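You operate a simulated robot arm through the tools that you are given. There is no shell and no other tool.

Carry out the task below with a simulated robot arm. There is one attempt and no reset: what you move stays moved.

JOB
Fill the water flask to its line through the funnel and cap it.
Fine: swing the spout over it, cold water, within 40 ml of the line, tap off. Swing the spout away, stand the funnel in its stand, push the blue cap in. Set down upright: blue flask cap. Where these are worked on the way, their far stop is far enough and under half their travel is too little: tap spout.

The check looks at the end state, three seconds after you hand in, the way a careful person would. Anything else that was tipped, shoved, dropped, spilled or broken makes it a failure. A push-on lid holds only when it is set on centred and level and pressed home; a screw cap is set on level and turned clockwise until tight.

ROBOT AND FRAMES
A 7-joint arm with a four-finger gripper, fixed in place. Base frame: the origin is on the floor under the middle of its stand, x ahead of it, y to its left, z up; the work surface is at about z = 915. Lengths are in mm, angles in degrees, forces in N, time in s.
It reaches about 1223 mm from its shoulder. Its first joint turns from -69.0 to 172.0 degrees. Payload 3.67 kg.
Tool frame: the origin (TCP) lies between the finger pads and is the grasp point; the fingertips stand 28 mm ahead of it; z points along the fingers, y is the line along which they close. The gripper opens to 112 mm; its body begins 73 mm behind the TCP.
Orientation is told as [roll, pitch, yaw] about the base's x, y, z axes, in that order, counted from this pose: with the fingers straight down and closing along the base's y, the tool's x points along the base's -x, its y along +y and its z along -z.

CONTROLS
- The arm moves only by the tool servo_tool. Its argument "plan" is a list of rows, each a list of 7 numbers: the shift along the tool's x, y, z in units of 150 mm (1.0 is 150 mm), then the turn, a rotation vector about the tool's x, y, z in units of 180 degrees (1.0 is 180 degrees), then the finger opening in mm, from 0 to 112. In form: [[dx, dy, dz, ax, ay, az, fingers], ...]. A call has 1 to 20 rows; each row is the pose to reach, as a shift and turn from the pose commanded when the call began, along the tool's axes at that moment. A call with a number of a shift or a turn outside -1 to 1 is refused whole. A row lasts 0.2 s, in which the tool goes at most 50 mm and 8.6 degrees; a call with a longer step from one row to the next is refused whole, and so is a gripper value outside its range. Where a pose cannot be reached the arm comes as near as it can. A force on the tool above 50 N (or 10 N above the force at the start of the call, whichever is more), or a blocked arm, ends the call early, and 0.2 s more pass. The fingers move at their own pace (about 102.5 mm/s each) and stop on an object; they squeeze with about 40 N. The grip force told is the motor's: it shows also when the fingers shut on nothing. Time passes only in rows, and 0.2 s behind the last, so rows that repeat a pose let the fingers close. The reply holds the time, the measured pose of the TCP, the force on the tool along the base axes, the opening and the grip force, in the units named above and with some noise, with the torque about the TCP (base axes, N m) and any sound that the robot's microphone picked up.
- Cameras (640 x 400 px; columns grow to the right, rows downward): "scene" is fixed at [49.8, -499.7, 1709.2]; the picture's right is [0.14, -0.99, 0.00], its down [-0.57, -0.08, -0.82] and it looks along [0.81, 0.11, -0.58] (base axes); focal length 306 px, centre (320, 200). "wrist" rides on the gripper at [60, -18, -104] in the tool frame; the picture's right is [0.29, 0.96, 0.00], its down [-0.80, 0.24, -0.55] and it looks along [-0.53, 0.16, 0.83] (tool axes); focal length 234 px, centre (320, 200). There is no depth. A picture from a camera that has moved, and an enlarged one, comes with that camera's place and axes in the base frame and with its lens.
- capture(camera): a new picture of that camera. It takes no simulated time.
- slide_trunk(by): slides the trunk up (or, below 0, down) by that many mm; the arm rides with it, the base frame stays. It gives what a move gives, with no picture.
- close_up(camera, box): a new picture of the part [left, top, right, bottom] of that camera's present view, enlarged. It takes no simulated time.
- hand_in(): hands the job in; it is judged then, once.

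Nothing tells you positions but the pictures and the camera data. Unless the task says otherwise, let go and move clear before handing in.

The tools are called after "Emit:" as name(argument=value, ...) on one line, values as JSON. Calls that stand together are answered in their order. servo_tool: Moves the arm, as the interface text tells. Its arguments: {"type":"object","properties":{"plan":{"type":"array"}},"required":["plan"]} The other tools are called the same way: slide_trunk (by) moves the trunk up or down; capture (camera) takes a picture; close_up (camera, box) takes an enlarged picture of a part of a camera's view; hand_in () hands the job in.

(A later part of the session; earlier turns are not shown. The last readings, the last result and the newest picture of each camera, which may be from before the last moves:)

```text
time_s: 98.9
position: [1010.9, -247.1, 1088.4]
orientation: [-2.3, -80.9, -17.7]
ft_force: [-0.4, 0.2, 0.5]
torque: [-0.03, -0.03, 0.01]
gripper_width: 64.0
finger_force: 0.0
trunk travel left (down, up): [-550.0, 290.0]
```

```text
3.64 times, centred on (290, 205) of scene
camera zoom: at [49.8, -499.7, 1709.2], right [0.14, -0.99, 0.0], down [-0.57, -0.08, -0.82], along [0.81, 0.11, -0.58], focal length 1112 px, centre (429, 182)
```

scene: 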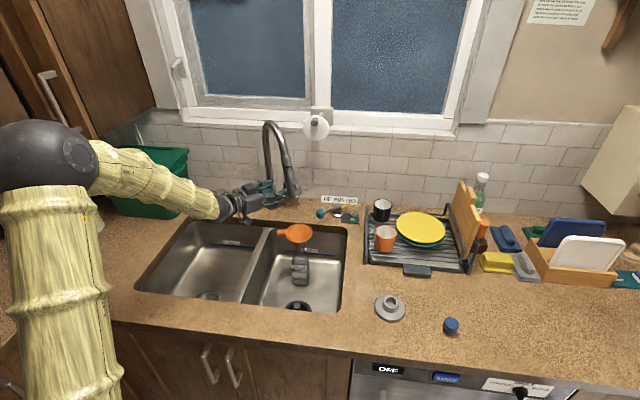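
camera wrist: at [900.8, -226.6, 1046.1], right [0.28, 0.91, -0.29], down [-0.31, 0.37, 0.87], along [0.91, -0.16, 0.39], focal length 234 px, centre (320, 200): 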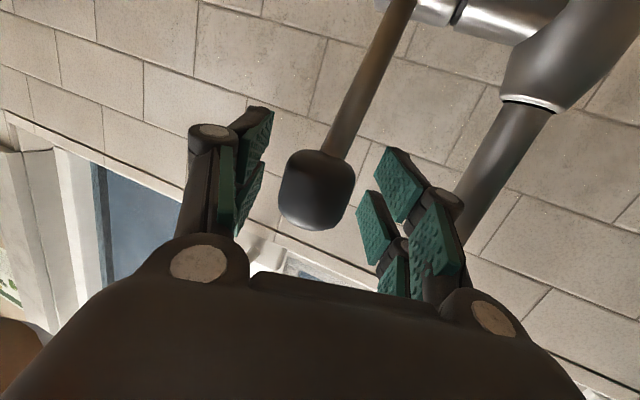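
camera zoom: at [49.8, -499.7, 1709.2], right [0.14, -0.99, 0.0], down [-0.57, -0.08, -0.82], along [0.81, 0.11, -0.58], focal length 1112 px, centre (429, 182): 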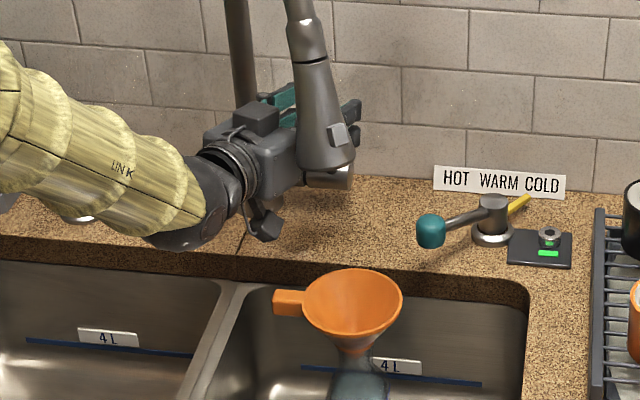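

The tap is closed and the level is good. Next I'll retreat from the lever and go round to the right side of the spout, to push it back left high on the head, above the button.

Emit:
servo_tool(plan=[[0, 0, -0.2, 0, 0, 0, 64], [0, 0, -0.45, 0, 0, 0, 64], [0, 0, -0.7, 0, 0, 0, 64], [0, 0, -0.95, 0, 0, 0, 64]])

Emit:
servo_tool(plan=[[0, 0, -0.2, -0.036, 0, -0.0057, 40], [0, 0, -0.4, -0.072, 0, -0.0114, 20], [0, 0, -0.5, -0.108, 0, -0.0171, 0], [0, 0, -0.5, -0.108, 0, -0.0171, 0]])

Emit:
capture(camera="scene")

Emit:
capture(camera="wrist")

```text
time_s: 99.9
position: [879.3, -209.5, 1109.3]
orientation: [1.0, -80.4, -21.5]
ft_force: [0.4, 0.5, 0.5]
torque: [0.0, 0.02, 0.03]
gripper_width: 64.1
finger_force: 0.1
trunk travel left (down, up): [-550.0, 290.0]
```

```text
time_s: 100.9
position: [810.0, -172.8, 1124.1]
orientation: [-2.4, -80.8, 2.3]
ft_force: [0.0, 0.5, 0.1]
torque: [0.0, -0.02, -0.05]
gripper_width: 0.0
finger_force: 35.8
trunk travel left (down, up): [-550.0, 290.0]
```

```text
taken
```

scene: 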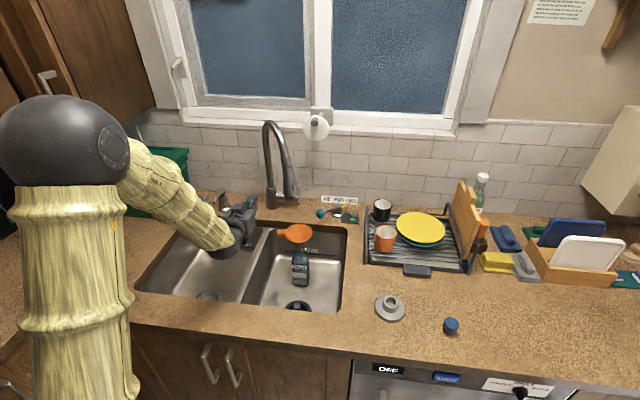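

```text
taken
camera wrist: at [698.9, -191.8, 1081.4], right [-0.04, 0.96, -0.29], down [-0.42, 0.25, 0.87], along [0.91, 0.16, 0.39], focal length 234 px, centre (320, 200)
```

wrist: 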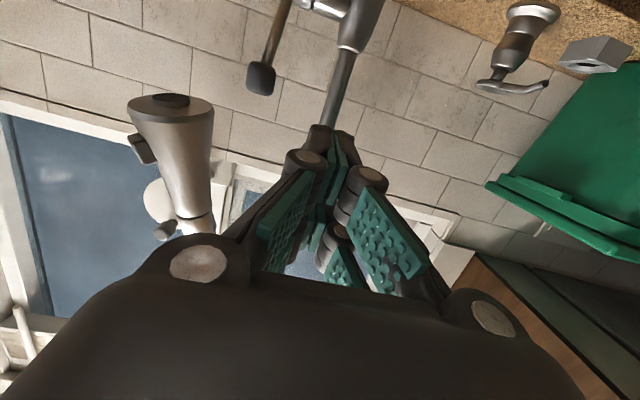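

Emit:
servo_tool(plan=[[-0.05, -0.1, -0.2, 0, 0, 0, 0], [-0.15, -0.3, -0.28, 0, 0, 0, 0], [-0.25, -0.5, -0.326, 0, 0, 0, 0], [-0.354, -0.667, -0.326, 0, 0, 0, 0]])

Emit:
servo_tool(plan=[[-0.08, -0.2, -0.012, 0, 0, 0, 0], [-0.16, -0.4, -0.025, 0, 0, 0, 0], [-0.237, -0.55, -0.037, 0, 0, 0, 0], [-0.237, -0.55, -0.037, 0, 0, 0, 0]])

Emit:
capture(camera="wrist")

Emit:
capture(camera="scene")

```text
time_s: 101.9
position: [768.1, -276.0, 1183.2]
orientation: [-1.8, -80.8, 1.6]
ft_force: [0.3, -0.8, 0.3]
torque: [-0.02, -0.01, 0.05]
gripper_width: 0.0
finger_force: 35.6
trunk travel left (down, up): [-550.0, 290.0]
```

```text
time_s: 102.9
position: [769.6, -355.4, 1221.1]
orientation: [-2.3, -80.8, 2.1]
ft_force: [-0.1, -0.2, 0.8]
torque: [-0.03, 0.01, 0.01]
gripper_width: 0.0
finger_force: 35.5
trunk travel left (down, up): [-550.0, 290.0]
```

```text
taken
camera wrist: at [659.1, -373.9, 1177.8], right [-0.04, 0.96, -0.29], down [-0.42, 0.25, 0.87], along [0.91, 0.16, 0.39], focal length 234 px, centre (320, 200)
```

wrist: 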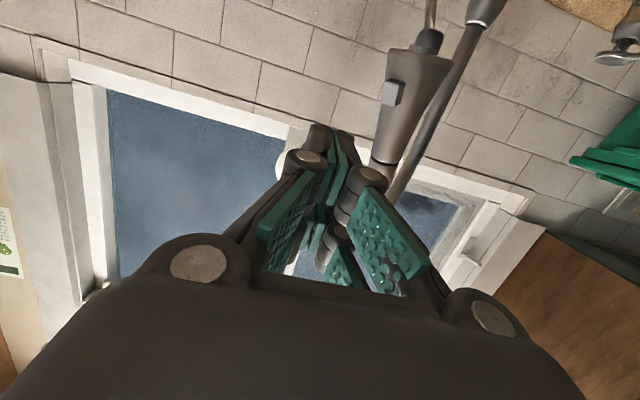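

```text
taken
```

scene: 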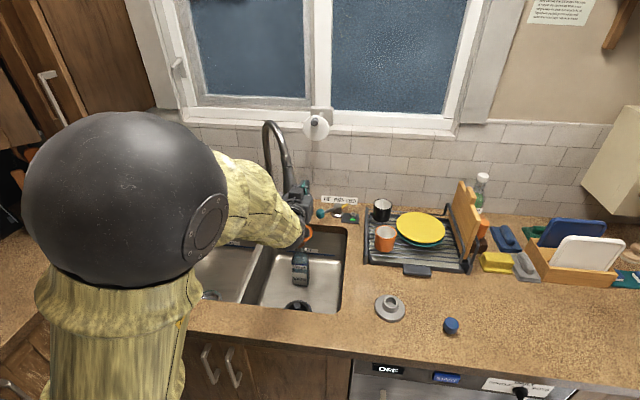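

Emit:
servo_tool(plan=[[-0.026, 0, 0.165, 0, 0, 0, 0], [-0.052, 0, 0.33, 0, 0, 0, 0], [-0.078, 0, 0.5, 0, 0, 0, 0], [-0.104, 0, 0.659, 0, 0, 0, 0], [-0.104, 0, 0.659, 0, 0, 0, 0]])

Emit:
capture(camera="wrist")

Emit:
close_up(camera="scene", box=[230, 100, 370, 260])

```text
time_s: 104.1
position: [869.9, -355.7, 1220.6]
orientation: [-1.9, -80.8, 1.6]
ft_force: [0.2, 0.8, 0.0]
torque: [0.0, 0.0, 0.03]
gripper_width: 0.1
finger_force: 35.8
trunk travel left (down, up): [-550.0, 290.0]
```

```text
taken
camera wrist: at [759.0, -374.1, 1178.1], right [-0.04, 0.96, -0.29], down [-0.42, 0.25, 0.87], along [0.91, 0.16, 0.39], focal length 234 px, centre (320, 200)
```

wrist: 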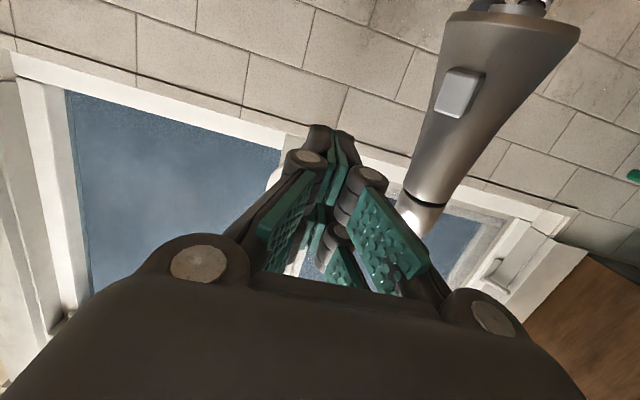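

```text
2.50 times, centred on (300, 180) of scene
camera zoom: at [49.8, -499.7, 1709.2], right [0.14, -0.99, 0.0], down [-0.57, -0.08, -0.82], along [0.81, 0.11, -0.58], focal length 764 px, centre (370, 250)
```

zoom: 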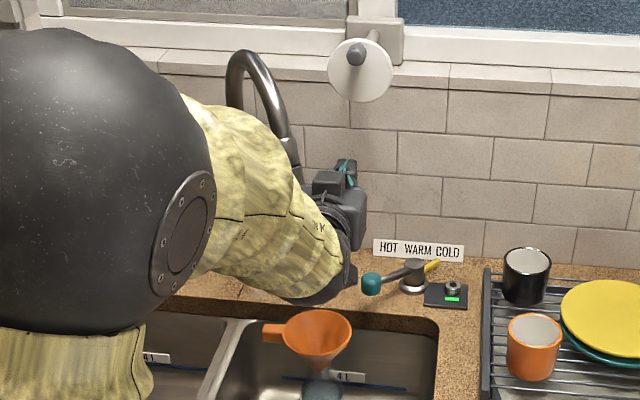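

Emit:
servo_tool(plan=[[0, 0.14, 0, 0, 0, 0, 0], [0, 0.28, -0.01, 0, 0, 0, 0], [0, 0.42, -0.03, 0, 0, 0, 0], [0, 0.56, -0.05, 0, 0, 0, 0], [0, 0.7, -0.07, 0, 0, 0, 0]])

Emit:
capture(camera="wrist")

Emit:
close_up(camera="scene", box=[200, 100, 360, 260])

```text
time_s: 105.3
position: [858.9, -250.8, 1222.5]
orientation: [-2.3, -80.8, 2.0]
ft_force: [-1.1, 0.5, 0.3]
torque: [0.01, 0.02, -0.07]
gripper_width: 0.1
finger_force: 35.7
trunk travel left (down, up): [-550.0, 290.0]
```

```text
taken
camera wrist: at [748.1, -268.5, 1179.3], right [-0.04, 0.96, -0.29], down [-0.42, 0.25, 0.87], along [0.91, 0.16, 0.39], focal length 234 px, centre (320, 200)
```

wrist: 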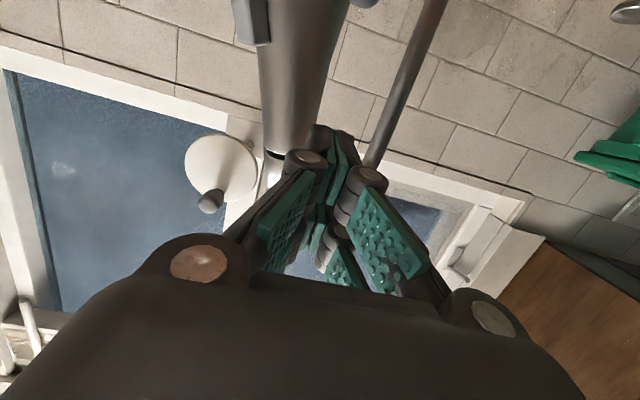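

```text
2.50 times, centred on (280, 180) of scene
camera zoom: at [49.8, -499.7, 1709.2], right [0.14, -0.99, 0.0], down [-0.57, -0.08, -0.82], along [0.81, 0.11, -0.58], focal length 764 px, centre (420, 250)
```

zoom: 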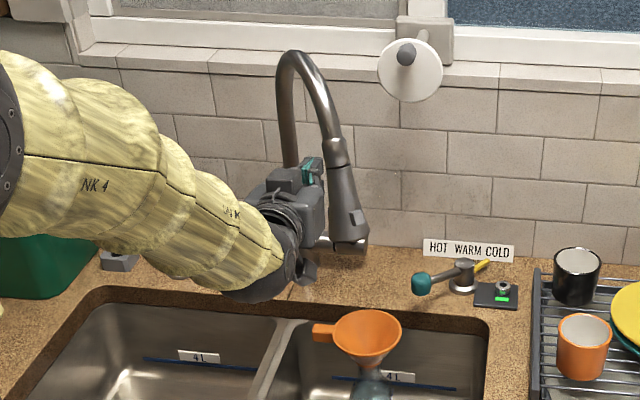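

The stick slid past in front of the head because the spout leans back higher up. I'll retreat and use the open fork again, lower and angled 15°, so the right pad pushes the side of the head away from the button.

Emit:
servo_tool(plan=[[0.03, 0, -0.2, 0, 0, 0, 0], [0.06, 0, -0.4, 0, 0, 0, 0], [0.093, 0, -0.6, 0, 0, 0, 0], [0.093, -0.1, -0.65, 0, 0, 0, 0]])

Emit:
servo_tool(plan=[[0.1, -0.15, 0.016, -0.027, 0, -0.0043, 50], [0.2, -0.25, 0.03, -0.055, 0, -0.0087, 90], [0.3, -0.35, 0.045, -0.082, 0, -0.013, 100], [0.343, -0.35, 0.054, -0.082, 0, -0.013, 100], [0.343, -0.35, 0.054, -0.082, 0, -0.013, 100]])

Emit:
capture(camera="wrist")

Emit:
capture(camera="scene")

```text
time_s: 106.3
position: [760.4, -267.4, 1221.7]
orientation: [-1.3, -80.6, 1.2]
ft_force: [-0.6, -1.2, -0.4]
torque: [-0.04, -0.01, 0.0]
gripper_width: 0.1
finger_force: 35.9
trunk travel left (down, up): [-550.0, 290.0]
```

```text
time_s: 107.5
position: [758.8, -318.8, 1171.1]
orientation: [-1.6, -80.7, 16.5]
ft_force: [0.5, -0.2, 0.0]
torque: [0.01, 0.02, 0.02]
gripper_width: 99.8
finger_force: 0.0
trunk travel left (down, up): [-550.0, 290.0]
```

```text
taken
camera wrist: at [657.4, -365.1, 1128.8], right [-0.29, 0.91, -0.29], down [-0.47, 0.13, 0.88], along [0.84, 0.39, 0.39], focal length 234 px, centre (320, 200)
```

wrist: 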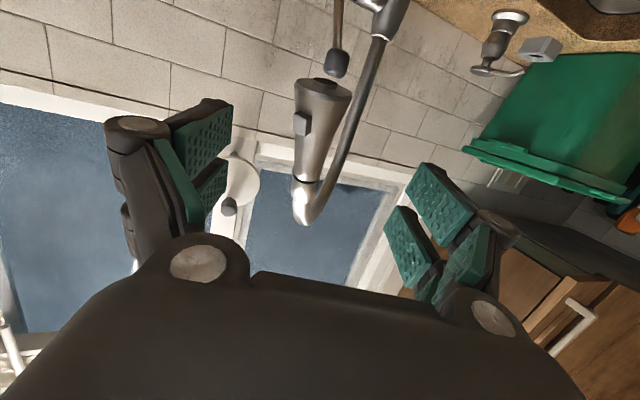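

```text
taken
```

scene: 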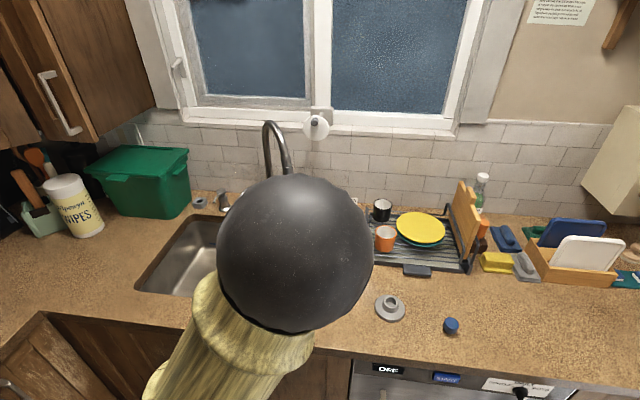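

The head is centred ahead. I'll advance the fork around it.

Emit:
servo_tool(plan=[[-0.03, 0, 0.19, 0, 0, 0, 100], [-0.06, 0, 0.38, 0, 0, 0, 100], [-0.09, 0, 0.56, 0, 0, 0, 100], [-0.119, 0, 0.74, 0, 0, 0, 100], [-0.119, 0, 0.74, 0, 0, 0, 100]])

Emit:
capture(camera="wrist")

```text
time_s: 108.7
position: [869.6, -289.8, 1172.8]
orientation: [-1.5, -80.7, 16.3]
ft_force: [-0.3, 0.8, 0.2]
torque: [-0.02, 0.0, 0.03]
gripper_width: 100.4
finger_force: 0.0
trunk travel left (down, up): [-550.0, 290.0]
```

```text
taken
camera wrist: at [766.7, -336.3, 1129.3], right [-0.29, 0.91, -0.29], down [-0.47, 0.13, 0.87], along [0.84, 0.39, 0.39], focal length 234 px, centre (320, 200)
```

wrist: 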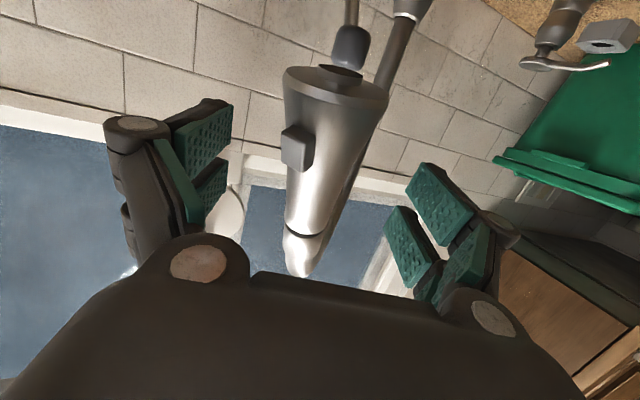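

Emit:
servo_tool(plan=[[0.003, 0.14, -0.02, 0, 0, 0, 100], [0.006, 0.28, -0.04, 0, 0, 0, 100], [0.009, 0.42, -0.06, 0, 0, 0, 100], [0.012, 0.56, -0.08, 0, 0, 0, 100], [0.016, 0.703, -0.099, 0, 0, 0, 100]])

Emit:
capture(camera="wrist")

Emit:
capture(camera="scene")

```text
time_s: 109.9
position: [827.3, -190.3, 1172.0]
orientation: [-1.9, -80.7, 16.6]
ft_force: [-0.1, 0.0, 1.1]
torque: [-0.07, 0.03, -0.04]
gripper_width: 100.9
finger_force: 0.4
trunk travel left (down, up): [-550.0, 290.0]
```

```text
taken
camera wrist: at [725.4, -237.6, 1129.4], right [-0.29, 0.91, -0.29], down [-0.47, 0.13, 0.88], along [0.84, 0.39, 0.39], focal length 234 px, centre (320, 200)
```

wrist: 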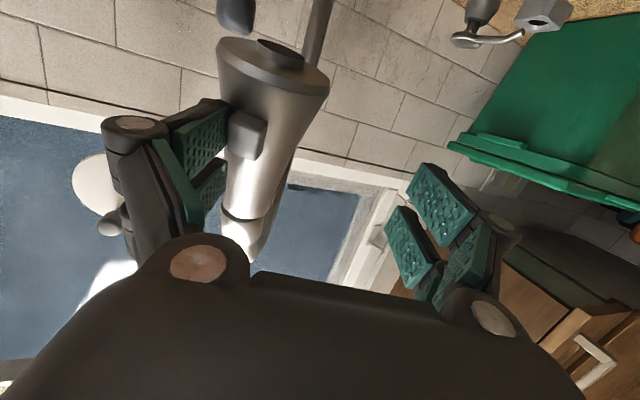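

```text
taken
```

scene: 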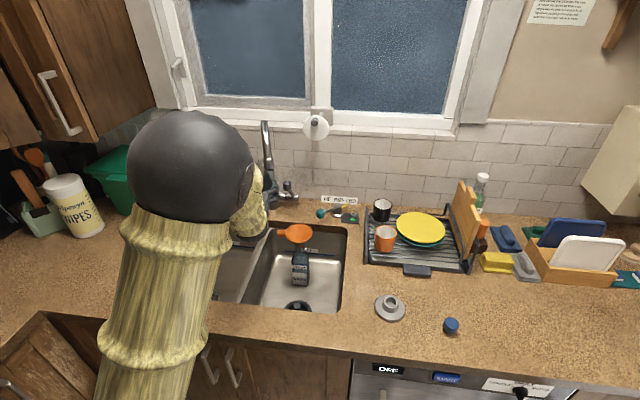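

The spout is moving left with the right pad. Continuing along the arc.

Emit:
servo_tool(plan=[[-0.003, 0.138, 0.015, 0, 0, 0, 100], [-0.006, 0.276, 0.034, 0, 0, 0, 100], [-0.009, 0.413, 0.058, 0, 0, 0, 100], [-0.018, 0.547, 0.11, 0, 0, 0, 100], [-0.027, 0.68, 0.168, 0, 0, 0, 100], [-0.036, 0.815, 0.228, 0, 0, 0, 100]])

Emit:
capture(camera="wrist")

Emit:
capture(camera="scene")

```text
time_s: 111.3
position: [830.1, -63.6, 1169.3]
orientation: [-1.7, -80.7, 16.5]
ft_force: [-1.3, -0.2, 0.7]
torque: [-0.04, 0.03, -0.07]
gripper_width: 100.6
finger_force: 0.8
trunk travel left (down, up): [-550.0, 290.0]
```

```text
taken
camera wrist: at [728.0, -110.7, 1127.2], right [-0.29, 0.91, -0.29], down [-0.47, 0.13, 0.88], along [0.84, 0.39, 0.39], focal length 234 px, centre (320, 200)
```

wrist: 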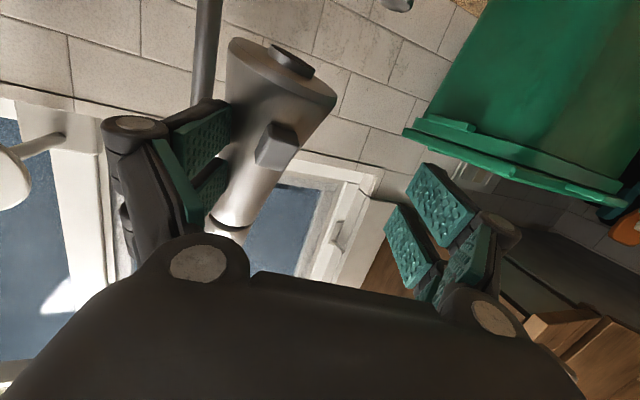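

```text
taken
```

scene: 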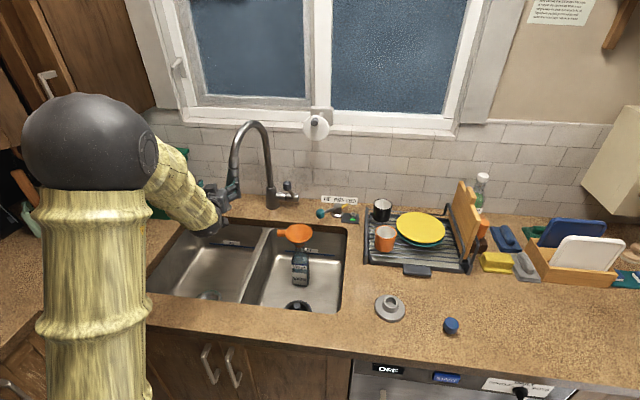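

Emit:
servo_tool(plan=[[-0.01, 0.1, 0.06, 0, 0, 0, 100], [-0.02, 0.2, 0.125, 0, 0, 0, 100], [-0.03, 0.29, 0.2, 0, 0, 0, 100], [-0.043, 0.368, 0.271, 0, 0, 0, 100]])

Emit:
capture(camera="wrist")

Emit:
close_up(camera="scene", box=[160, 100, 320, 240])

```text
time_s: 112.3
position: [858.0, 0.9, 1168.0]
orientation: [-1.6, -80.7, 16.4]
ft_force: [-0.6, 0.4, -0.5]
torque: [0.01, -0.02, 0.03]
gripper_width: 100.3
finger_force: 0.5
trunk travel left (down, up): [-550.0, 290.0]
```

```text
taken
camera wrist: at [753.8, -47.1, 1126.0], right [-0.29, 0.91, -0.29], down [-0.47, 0.13, 0.88], along [0.84, 0.39, 0.39], focal length 234 px, centre (320, 200)
```

wrist: 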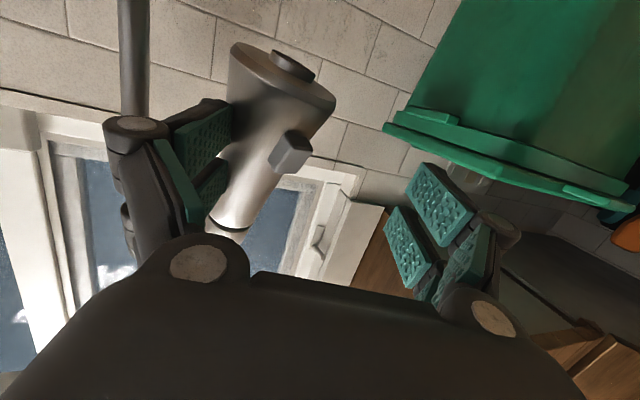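

```text
2.86 times, centred on (240, 170) of scene
camera zoom: at [49.8, -499.7, 1709.2], right [0.14, -0.99, 0.0], down [-0.57, -0.08, -0.82], along [0.81, 0.11, -0.58], focal length 873 px, centre (549, 286)
```

zoom: 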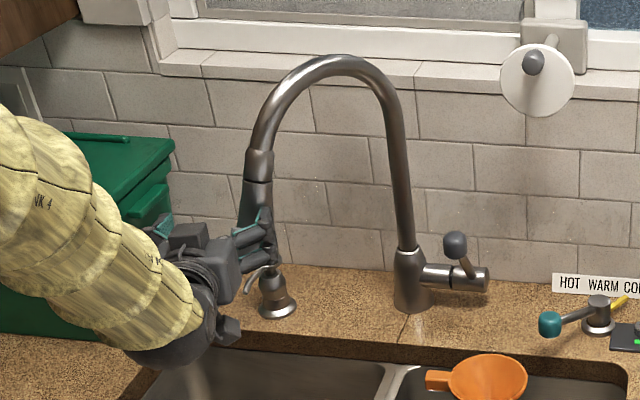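

The spout is back at its original place on the left. I'll withdraw the fork and head back above the funnel.

Emit:
servo_tool(plan=[[0, -0.06, -0.02, 0, 0, 0, 100], [0, -0.08, -0.2, 0, 0, 0, 100], [0, -0.08, -0.42, 0, 0, 0, 100], [0, -0.08, -0.62, 0, 0, 0, 90]])

Emit:
servo_tool(plan=[[0, -0.25, 0, 0.03, 0, 0.0048, 60], [0, -0.5, 0.05, 0.06, 0, 0.0095, 60], [0, -0.75, 0.1, 0.0906, 0, 0.0143, 60], [0, -1.0, 0.15, 0.0906, 0, 0.0143, 60]])

Emit:
capture(camera="scene")

```text
time_s: 113.3
position: [768.6, -36.3, 1185.5]
orientation: [-1.8, -80.8, 16.5]
ft_force: [-0.6, 0.3, 0.1]
torque: [-0.01, 0.03, -0.02]
gripper_width: 90.3
finger_force: 0.0
trunk travel left (down, up): [-550.0, 290.0]
```

```text
time_s: 114.3
position: [830.8, -177.3, 1180.7]
orientation: [-1.3, -80.7, -0.5]
ft_force: [0.3, -0.7, -1.4]
torque: [0.03, -0.03, 0.06]
gripper_width: 59.7
finger_force: 0.0
trunk travel left (down, up): [-550.0, 290.0]
```

```text
taken
```

scene: 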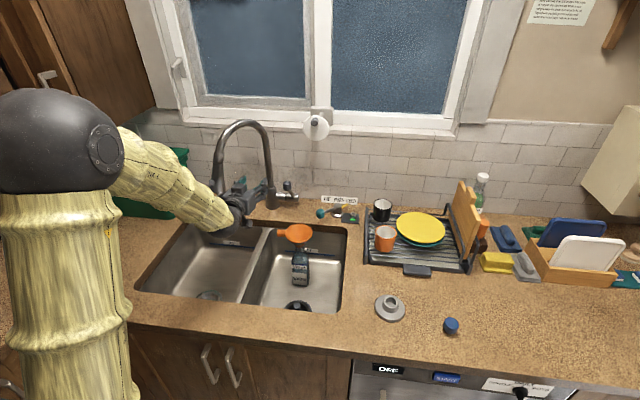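

Emit:
servo_tool(plan=[[-0.2, -0.15, 0.07, 0, 0, 0, 60], [-0.4, -0.3, 0.146, 0, 0, 0, 60], [-0.4, -0.3, 0.146, 0, 0.045, 0, 60], [-0.4, -0.3, 0.146, 0, 0.09, 0, 60], [-0.4, -0.3, 0.146, 0, 0.135, 0, 60], [-0.4, -0.3, 0.146, 0, 0.18, 0, 60], [-0.4, -0.3, 0.146, 0, 0.225, 0, 60], [-0.4, -0.3, 0.146, 0, 0.27, 0, 60], [-0.4, -0.3, 0.146, 0, 0.315, 0, 60], [-0.4, -0.3, 0.146, 0, 0.36, 0, 60], [-0.4, -0.3, 0.146, 0, 0.405, 0, 60], [-0.4, -0.3, 0.146, 0, 0.448, 0, 60], [-0.4, -0.3, 0.146, 0, 0.448, 0, 60]])

Emit:
capture(camera="scene")

Emit:
capture(camera="wrist")

```text
time_s: 117.1
position: [858.0, -219.9, 1237.5]
orientation: [-0.4, -0.1, -1.8]
ft_force: [-0.2, -0.6, 1.0]
torque: [0.02, -0.02, -0.05]
gripper_width: 60.1
finger_force: 0.0
trunk travel left (down, up): [-550.0, 290.0]
```

```text
taken
```

scene: 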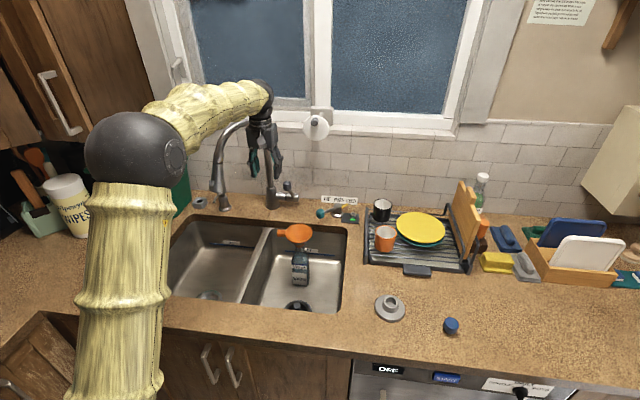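

```text
taken
camera wrist: at [799.6, -236.2, 1342.2], right [-0.26, 0.97, -0.01], down [0.8, 0.22, 0.55], along [0.54, 0.14, -0.83], focal length 234 px, centre (320, 200)
```

wrist: 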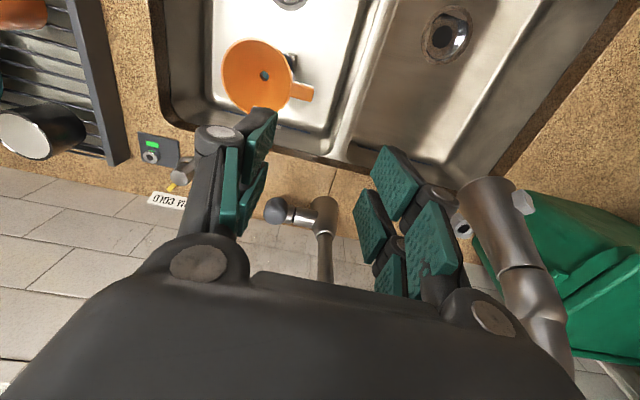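

Emit:
servo_tool(plan=[[0, 0, 0, 0, 0, 0.045, 60], [0, 0, 0, 0, 0, 0.09, 60], [0, 0, 0, 0, 0, 0.135, 60], [0, 0, 0, 0, 0, 0.18, 60], [0, 0, 0, 0, 0, 0.225, 60], [0, 0, 0, 0, 0, 0.27, 60], [0, 0, 0, 0, 0, 0.315, 60], [0, 0, 0, 0, 0, 0.36, 60], [0, 0, 0, 0, 0, 0.405, 60], [0, 0, 0, 0, 0, 0.45, 60], [0, 0, 0, 0.002, 0, 0.49, 60], [0, 0, 0, 0.002, 0, 0.49, 60]])

Emit:
capture(camera="wrist")

Emit:
close_up(camera="scene", box=[250, 150, 340, 290])

```text
time_s: 119.7
position: [859.7, -220.3, 1237.1]
orientation: [-0.1, -0.7, -90.0]
ft_force: [0.3, 0.6, 0.0]
torque: [0.0, -0.02, -0.03]
gripper_width: 60.2
finger_force: 0.2
trunk travel left (down, up): [-550.0, 290.0]
```

```text
taken
camera wrist: at [843.4, -160.3, 1340.3], right [0.96, 0.29, 0.0], down [0.24, -0.79, 0.56], along [0.16, -0.54, -0.83], focal length 234 px, centre (320, 200)
```

wrist: 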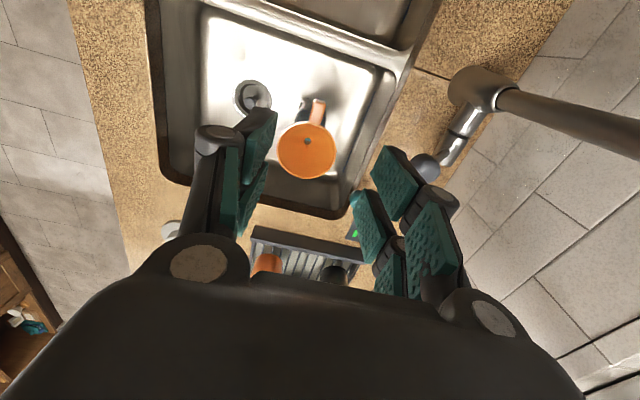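

```text
2.86 times, centred on (295, 220) of scene
camera zoom: at [49.8, -499.7, 1709.2], right [0.14, -0.99, 0.0], down [-0.57, -0.08, -0.82], along [0.81, 0.11, -0.58], focal length 873 px, centre (391, 143)
```

zoom: 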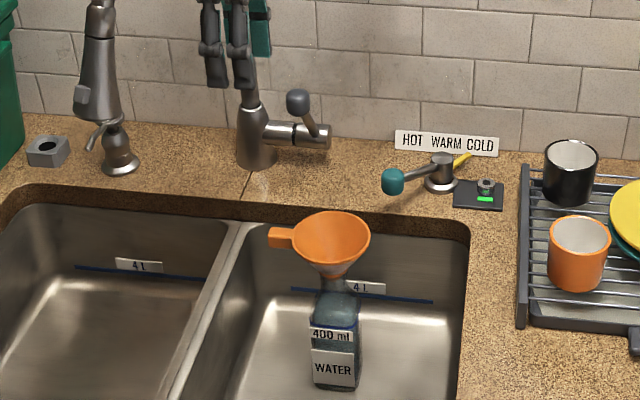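

The funnel and flask stand undisturbed. I'll descend on the funnel handle again with open fingers.

Emit:
servo_tool(plan=[[-0.004, 0.008, 0.25, 0, 0.004, 0, 60], [-0.009, 0.016, 0.5, 0, 0.004, 0, 60], [-0.009, 0.016, 0.75, 0, 0.004, 0, 60], [-0.009, 0.016, 1.0, 0, 0.004, 0, 60], [-0.009, 0.016, 1.0, 0, 0.004, 0, 60]])

Emit:
close_up(camera="wrist", box=[180, 60, 480, 300])

```text
time_s: 120.9
position: [860.0, -224.0, 1086.5]
orientation: [-0.2, 0.1, -90.0]
ft_force: [-0.5, -0.2, -0.5]
torque: [0.01, 0.03, 0.02]
gripper_width: 59.9
finger_force: 0.2
trunk travel left (down, up): [-550.0, 290.0]
```

```text
1.67 times, centred on (330, 180) of wrist
camera zoom: at [844.4, -164.9, 1191.1], right [0.96, 0.29, 0.0], down [0.24, -0.8, 0.55], along [0.16, -0.53, -0.83], focal length 390 px, centre (303, 233)
```

zoom: 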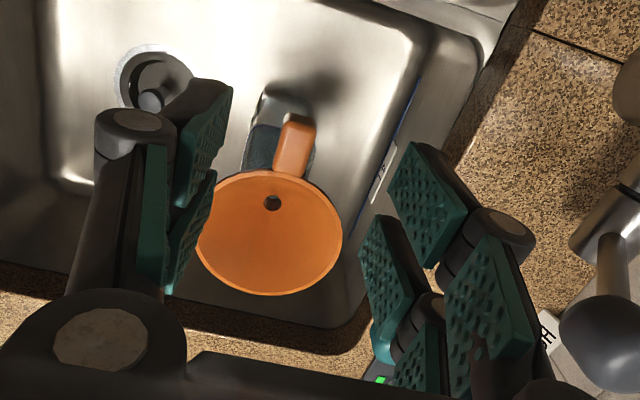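

Emit:
servo_tool(plan=[[-0.006, 0.008, 0.2, 0, 0, 0, 60], [-0.013, 0.017, 0.4, 0, 0, 0, 60], [-0.013, 0.017, 0.6, 0, 0, 0, 60], [-0.013, 0.017, 0.72, 0, 0, 0, 60], [-0.013, 0.017, 0.79, 0, 0, 0, 60], [-0.013, 0.017, 0.79, 0, 0, 0, 60]])

Emit:
capture(camera="wrist")

Emit:
close_up(camera="scene", box=[265, 200, 335, 290])

```text
time_s: 122.3
position: [863.5, -224.6, 968.3]
orientation: [0.0, 0.1, -90.0]
ft_force: [0.1, 0.4, -0.2]
torque: [-0.01, -0.03, 0.04]
gripper_width: 59.9
finger_force: 0.0
trunk travel left (down, up): [-550.0, 290.0]
```

```text
taken
camera wrist: at [847.6, -166.0, 1072.9], right [0.96, 0.29, 0.0], down [0.24, -0.8, 0.55], along [0.16, -0.53, -0.83], focal length 234 px, centre (320, 200)
```

wrist: 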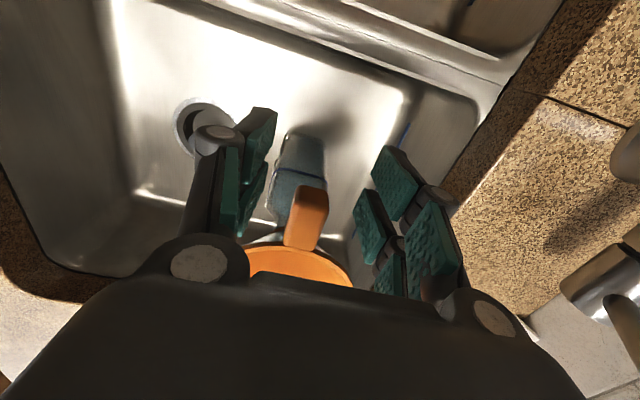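

```text
4.44 times, centred on (300, 245) of scene
camera zoom: at [49.8, -499.7, 1709.2], right [0.14, -0.99, 0.0], down [-0.57, -0.08, -0.82], along [0.81, 0.11, -0.58], focal length 1359 px, centre (409, 0)
```

zoom: 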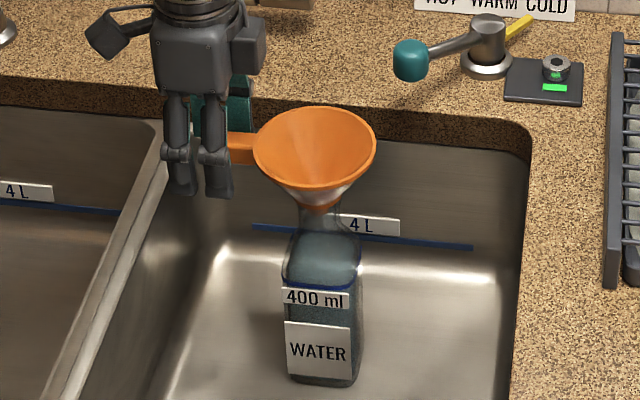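

Emit:
servo_tool(plan=[[0, -0.01, 0, 0, 0, 0, 60], [0, -0.01, 0, 0, 0, 0, 30], [0, -0.01, 0, 0, 0, 0, 24], [0, -0.01, 0, 0, 0, 0, 20]])

Emit:
close_up(camera="wrist", box=[220, 110, 420, 300])

```text
time_s: 123.3
position: [862.3, -225.3, 969.1]
orientation: [-0.1, 0.1, -90.0]
ft_force: [0.5, -0.9, 0.3]
torque: [-0.02, 0.03, 0.01]
gripper_width: 20.1
finger_force: 0.0
trunk travel left (down, up): [-550.0, 290.0]
```

```text
2.11 times, centred on (320, 205) of wrist
camera zoom: at [846.3, -165.9, 1072.8], right [0.96, 0.29, 0.0], down [0.24, -0.8, 0.55], along [0.16, -0.53, -0.83], focal length 493 px, centre (320, 190)
```

zoom: 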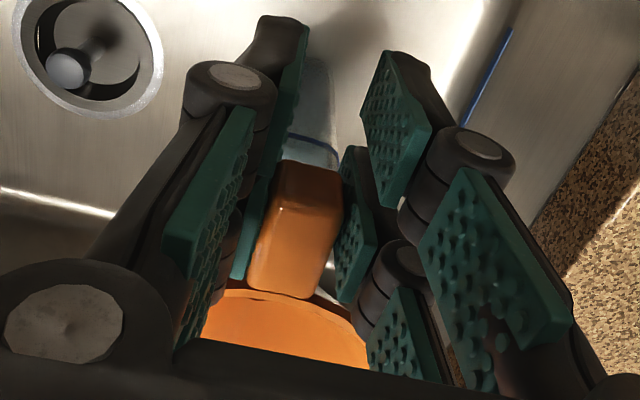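

The handle is centred between the pads with no contact. Closing on it.

Emit:
servo_tool(plan=[[0, 0, 0, 0, 0, 0, 10], [0, 0, 0, 0, 0, 0, 0], [0, 0, 0, 0, 0, 0, 0]])

Emit:
close_up(camera="scene", box=[265, 200, 335, 290])

```text
time_s: 124.1
position: [862.5, -225.0, 970.2]
orientation: [-0.1, 0.0, -90.0]
ft_force: [-1.1, -0.2, 0.1]
torque: [0.03, 0.01, 0.0]
gripper_width: 18.3
finger_force: 39.8
trunk travel left (down, up): [-550.0, 290.0]
```

```text
4.44 times, centred on (300, 245) of scene
camera zoom: at [49.8, -499.7, 1709.2], right [0.14, -0.99, 0.0], down [-0.57, -0.08, -0.82], along [0.81, 0.11, -0.58], focal length 1359 px, centre (409, 0)
```

zoom: 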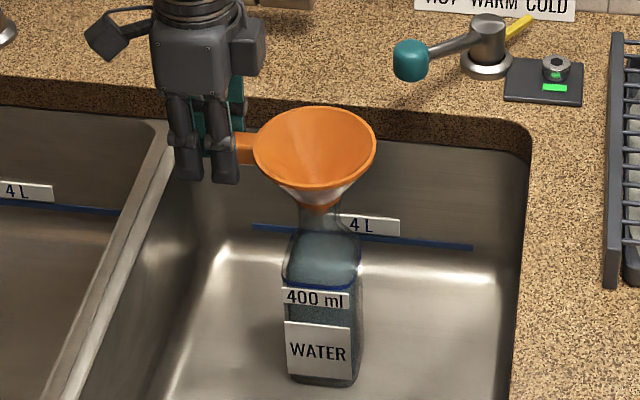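

Gripped. Lifting the funnel straight up out of the mouth.

Emit:
servo_tool(plan=[[0, 0, -0.05, 0, 0, 0, 0], [0, 0, -0.12, 0, 0, 0, 0], [0, 0, -0.2, 0, 0, 0, 0], [0, 0, -0.35, 0, 0, 0, 0], [0, 0, -0.55, 0, 0, 0, 0], [0, 0, -0.8, 0, 0, 0, 0], [0, 0, -1.0, 0, 0, 0, 0], [0, 0, -1.0, 0, 0, 0, 0]])

Emit:
close_up(camera="scene", box=[250, 170, 340, 290])

Emit:
close_up(camera="scene", box=[288, 240, 314, 285])

```text
time_s: 125.9
position: [864.3, -225.1, 1118.7]
orientation: [-0.1, 0.2, -90.1]
ft_force: [-0.1, -0.3, -0.8]
torque: [0.07, -0.01, -0.02]
gripper_width: 18.3
finger_force: 39.8
trunk travel left (down, up): [-550.0, 290.0]
```

```text
3.33 times, centred on (295, 230) of scene
camera zoom: at [49.8, -499.7, 1709.2], right [0.14, -0.99, 0.0], down [-0.57, -0.08, -0.82], along [0.81, 0.11, -0.58], focal length 1019 px, centre (403, 100)
```

zoom: 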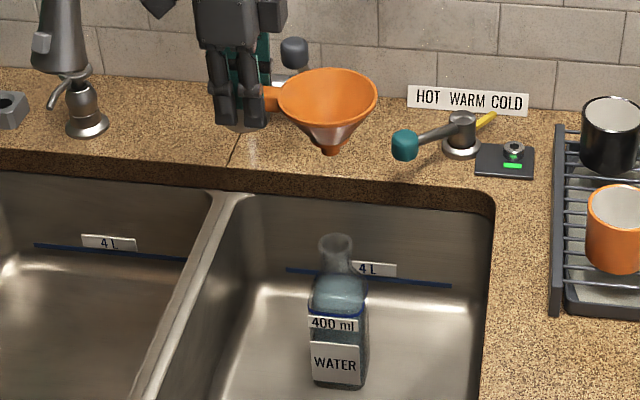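

```text
8.89 times, centred on (301, 262) of scene
camera zoom: at [49.8, -499.7, 1709.2], right [0.14, -0.99, 0.0], down [-0.57, -0.08, -0.82], along [0.81, 0.11, -0.58], focal length 2717 px, centre (489, -356)
```

zoom: 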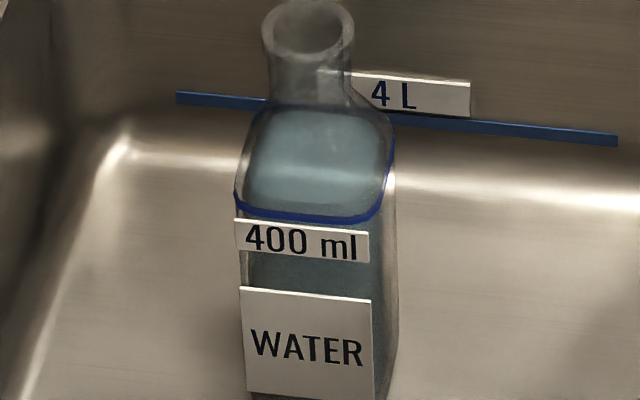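

The level looks right at the line and the flask hasn't moved. I'll carry the funnel to its stand, keeping this gripper orientation so the scene camera can see the stem go in.

Emit:
servo_tool(plan=[[-0.15, -0.1, -0.1, 0, 0, 0, 0], [-0.34, -0.24, -0.2, 0, 0, 0, 0], [-0.53, -0.38, -0.233, 0, 0, 0, 0], [-0.733, -0.533, -0.233, 0, 0, 0, 0]])

Emit:
servo_tool(plan=[[-0.18, -0.13, 0, 0, 0, 0, 0], [-0.36, -0.26, 0, 0, 0, 0, 0], [-0.54, -0.4, 0, 0, 0, 0, 0], [-0.733, -0.533, 0, 0, 0, 0, 0]])

Emit:
servo_tool(plan=[[-0.17, -0.13, 0, 0, 0, 0, 0], [-0.34, -0.26, 0, 0, 0, 0, 0], [-0.5, -0.39, 0, 0, 0, 0, 0], [-0.667, -0.513, 0, 0, 0, 0, 0], [-0.667, -0.513, 0, 0, 0, 0, 0]])

Emit:
capture(camera="scene")

Emit:
close_up(camera="scene", box=[340, 200, 440, 340])

```text
time_s: 126.9
position: [782.3, -336.0, 1154.8]
orientation: [0.0, 0.1, -90.0]
ft_force: [-0.1, -0.3, -0.6]
torque: [0.06, -0.01, 0.02]
gripper_width: 18.3
finger_force: 40.3
trunk travel left (down, up): [-550.0, 290.0]
```

```text
time_s: 127.9
position: [703.0, -446.4, 1152.8]
orientation: [0.0, 0.2, -89.9]
ft_force: [-0.3, 0.0, -0.3]
torque: [0.09, 0.01, -0.03]
gripper_width: 18.1
finger_force: 39.6
trunk travel left (down, up): [-550.0, 290.0]
```

```text
time_s: 129.1
position: [624.6, -545.3, 1153.6]
orientation: [-0.1, 0.1, -90.1]
ft_force: [0.5, -0.1, -1.2]
torque: [0.03, -0.02, 0.02]
gripper_width: 18.2
finger_force: 40.0
trunk travel left (down, up): [-550.0, 290.0]
```

```text
taken
```

scene: 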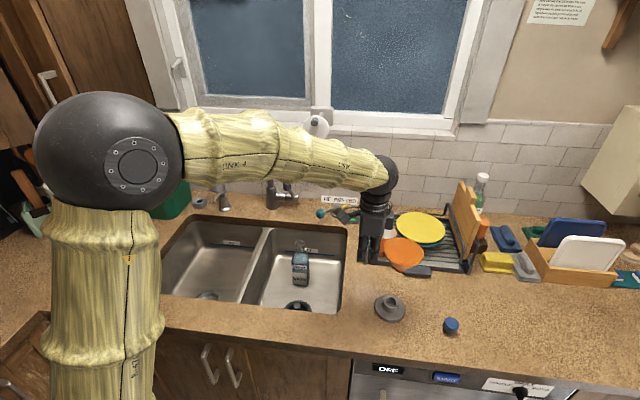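

```text
2.86 times, centred on (390, 270) of scene
camera zoom: at [49.8, -499.7, 1709.2], right [0.14, -0.99, 0.0], down [-0.57, -0.08, -0.82], along [0.81, 0.11, -0.58], focal length 873 px, centre (120, 0)
```

zoom: 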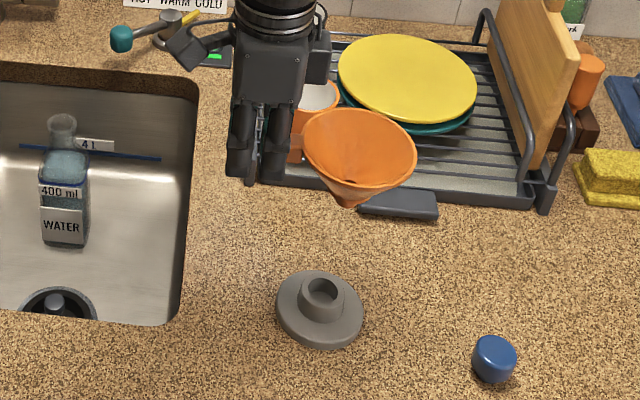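

Emit:
close_up(camera="scene", box=[370, 250, 410, 325])

Emit:
close_up(camera="scene", box=[380, 230, 430, 275])

```text
5.33 times, centred on (390, 288) of scene
camera zoom: at [49.8, -499.7, 1709.2], right [0.14, -0.99, 0.0], down [-0.57, -0.08, -0.82], along [0.81, 0.11, -0.58], focal length 1630 px, centre (-53, -267)
```

zoom: 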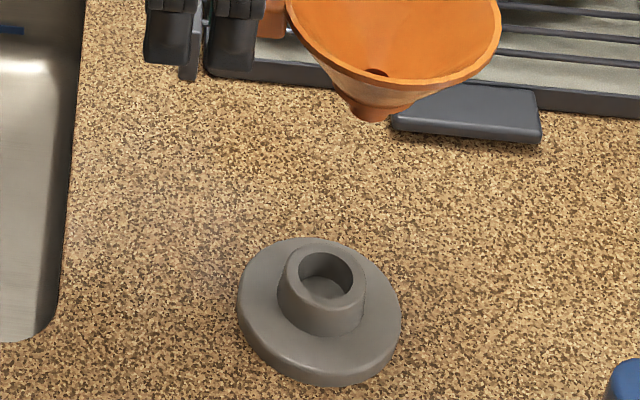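

```text
8.89 times, centred on (405, 252) of scene
camera zoom: at [49.8, -499.7, 1709.2], right [0.14, -0.99, 0.0], down [-0.57, -0.08, -0.82], along [0.81, 0.11, -0.58], focal length 2717 px, centre (-436, -267)
```

zoom: 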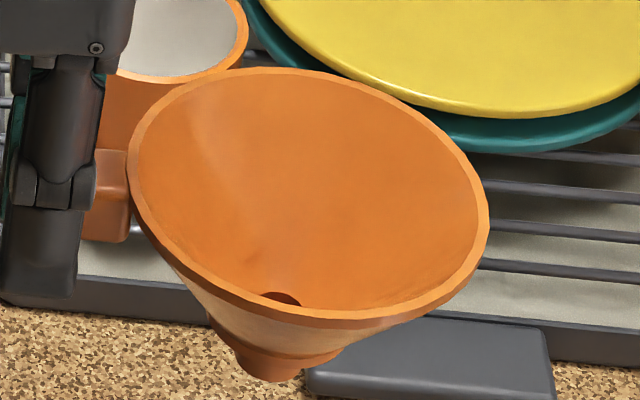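

Emit:
close_up(camera="scene", box=[365, 285, 415, 330])

Emit:
capture(camera="wrist")

```text
8.89 times, centred on (390, 308) of scene
camera zoom: at [49.8, -499.7, 1709.2], right [0.14, -0.99, 0.0], down [-0.57, -0.08, -0.82], along [0.81, 0.11, -0.58], focal length 2717 px, centre (-302, -756)
```

zoom: 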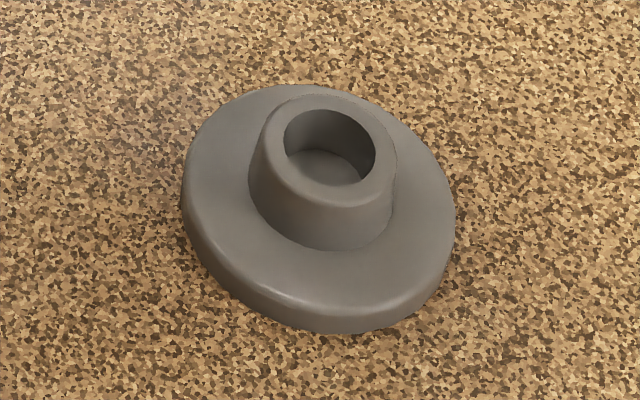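

```text
taken
camera wrist: at [608.8, -486.1, 1257.2], right [0.96, 0.29, 0.0], down [0.24, -0.8, 0.55], along [0.16, -0.53, -0.83], focal length 234 px, centre (320, 200)
```

wrist: 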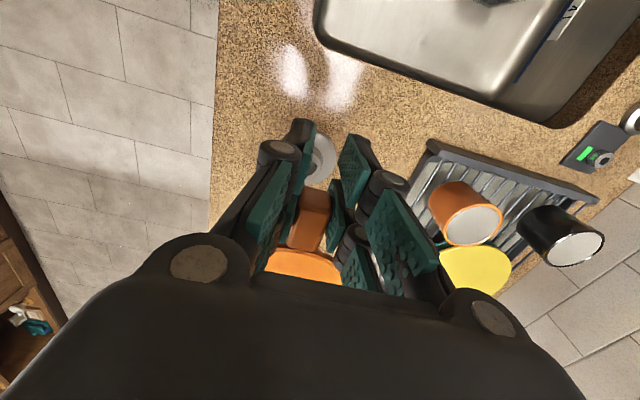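

I'll shift about 3 mm to line up with the stand hole, then lower to just above the hub and re-check.

Emit:
servo_tool(plan=[[0.02, 0.013, 0.1, 0, 0, 0, 0], [0.02, 0.013, 0.3, 0, 0, 0, 0], [0.02, 0.013, 0.5, 0, 0, 0, 0], [0.02, 0.013, 0.68, 0, 0, 0, 0], [0.02, 0.013, 0.72, 0, 0, 0, 0], [0.02, 0.013, 0.72, 0, 0, 0, 0]])

Emit:
close_up(camera="scene", box=[365, 270, 415, 320])

```text
time_s: 130.5
position: [627.5, -542.7, 1045.0]
orientation: [-0.1, 0.1, -90.0]
ft_force: [-0.3, 0.2, -0.4]
torque: [0.07, 0.01, 0.0]
gripper_width: 18.3
finger_force: 40.4
trunk travel left (down, up): [-550.0, 290.0]
```

```text
8.00 times, centred on (390, 295) of scene
camera zoom: at [49.8, -499.7, 1709.2], right [0.14, -0.99, 0.0], down [-0.57, -0.08, -0.82], along [0.81, 0.11, -0.58], focal length 2446 px, centre (-240, -560)
```

zoom: 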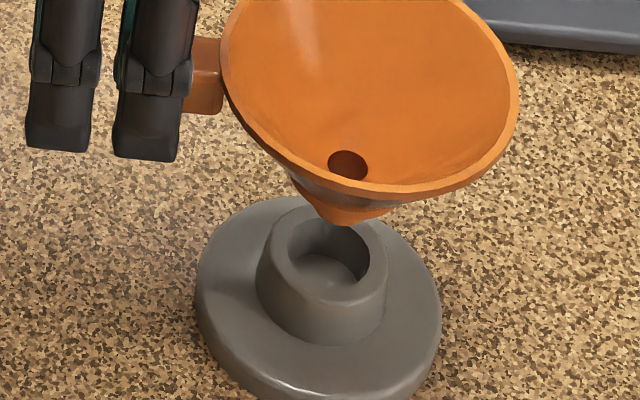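

Emit:
servo_tool(plan=[[0.017, 0, 0.03, 0, 0, 0, 0], [0.017, 0, 0.08, 0, 0, 0, 0], [0.017, 0, 0.13, 0, 0, 0, 0], [0.017, 0, 0.13, 0, 0, 0, 0]])

Emit:
close_up(camera="scene", box=[365, 270, 415, 320])

```text
time_s: 131.5
position: [627.0, -538.9, 1027.2]
orientation: [-0.1, 0.2, -89.9]
ft_force: [-0.3, 0.2, -0.4]
torque: [0.01, 0.01, 0.0]
gripper_width: 18.1
finger_force: 40.2
trunk travel left (down, up): [-550.0, 290.0]
```

```text
8.00 times, centred on (390, 295) of scene
camera zoom: at [49.8, -499.7, 1709.2], right [0.14, -0.99, 0.0], down [-0.57, -0.08, -0.82], along [0.81, 0.11, -0.58], focal length 2446 px, centre (-240, -560)
```

zoom: 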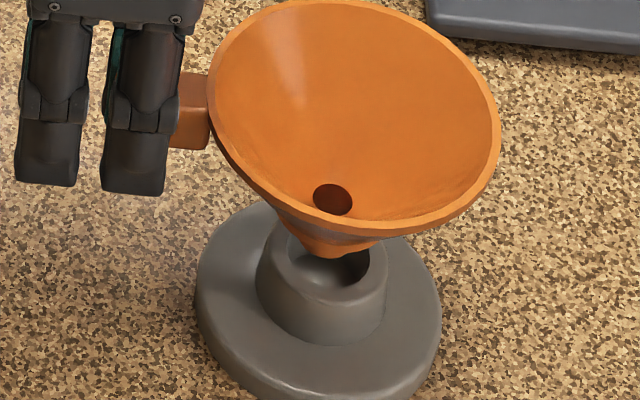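

The stem is over the hole. Lowering gently to seat it.

Emit:
servo_tool(plan=[[0, 0, 0.03, 0, 0, 0, 0], [0, 0, 0.06, 0, 0, 0, 0], [0, 0, 0.1, 0, 0, 0, 0], [0, 0, 0.1, 0, 0, 0, 0]])

Emit:
close_up(camera="scene", box=[365, 270, 415, 320])

```text
time_s: 132.5
position: [627.2, -538.8, 1011.5]
orientation: [-0.1, 0.2, -89.9]
ft_force: [0.5, 0.7, -0.8]
torque: [0.04, -0.03, -0.05]
gripper_width: 17.9
finger_force: 40.1
trunk travel left (down, up): [-550.0, 290.0]
```

```text
8.00 times, centred on (390, 295) of scene
camera zoom: at [49.8, -499.7, 1709.2], right [0.14, -0.99, 0.0], down [-0.57, -0.08, -0.82], along [0.81, 0.11, -0.58], focal length 2446 px, centre (-240, -560)
```

zoom: 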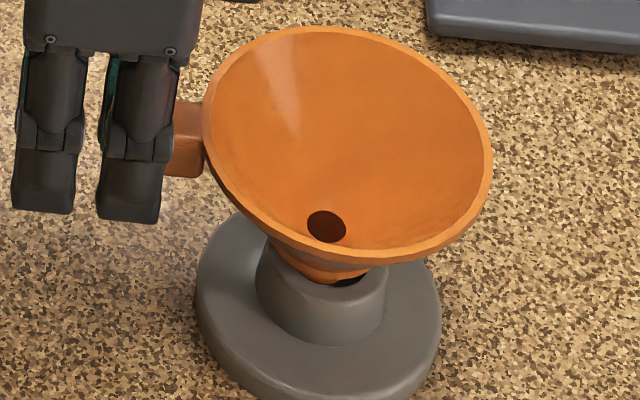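

Emit:
servo_tool(plan=[[0, 0, 0.025, 0, 0, 0, 0], [0, 0, 0.05, 0, 0, 0, 0], [0, 0, 0.075, 0, 0, 0, 0], [0, 0, 0.075, 0, 0, 0, 0]])

Emit:
servo_tool(plan=[[0, 0, 0.01, 0, 0, 0, 0], [0, 0, 0.02, 0, 0, 0, 0], [0, 0, 0.02, 0, 0, 0, 0]])

Emit:
close_up(camera="scene", box=[365, 270, 415, 320])

```text
time_s: 133.5
position: [626.5, -539.4, 1000.8]
orientation: [-0.2, 0.2, -90.0]
ft_force: [0.1, -0.2, -0.4]
torque: [0.07, -0.02, 0.0]
gripper_width: 18.1
finger_force: 40.1
trunk travel left (down, up): [-550.0, 290.0]
```

```text
time_s: 134.3
position: [626.3, -539.9, 997.0]
orientation: [-0.1, 0.2, -90.0]
ft_force: [0.1, -0.4, -0.3]
torque: [0.04, 0.0, -0.01]
gripper_width: 18.3
finger_force: 40.4
trunk travel left (down, up): [-550.0, 290.0]
```

```text
8.00 times, centred on (390, 295) of scene
camera zoom: at [49.8, -499.7, 1709.2], right [0.14, -0.99, 0.0], down [-0.57, -0.08, -0.82], along [0.81, 0.11, -0.58], focal length 2446 px, centre (-240, -560)
```

zoom: 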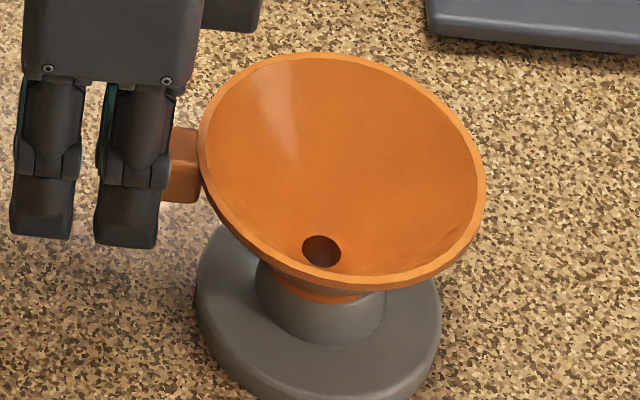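

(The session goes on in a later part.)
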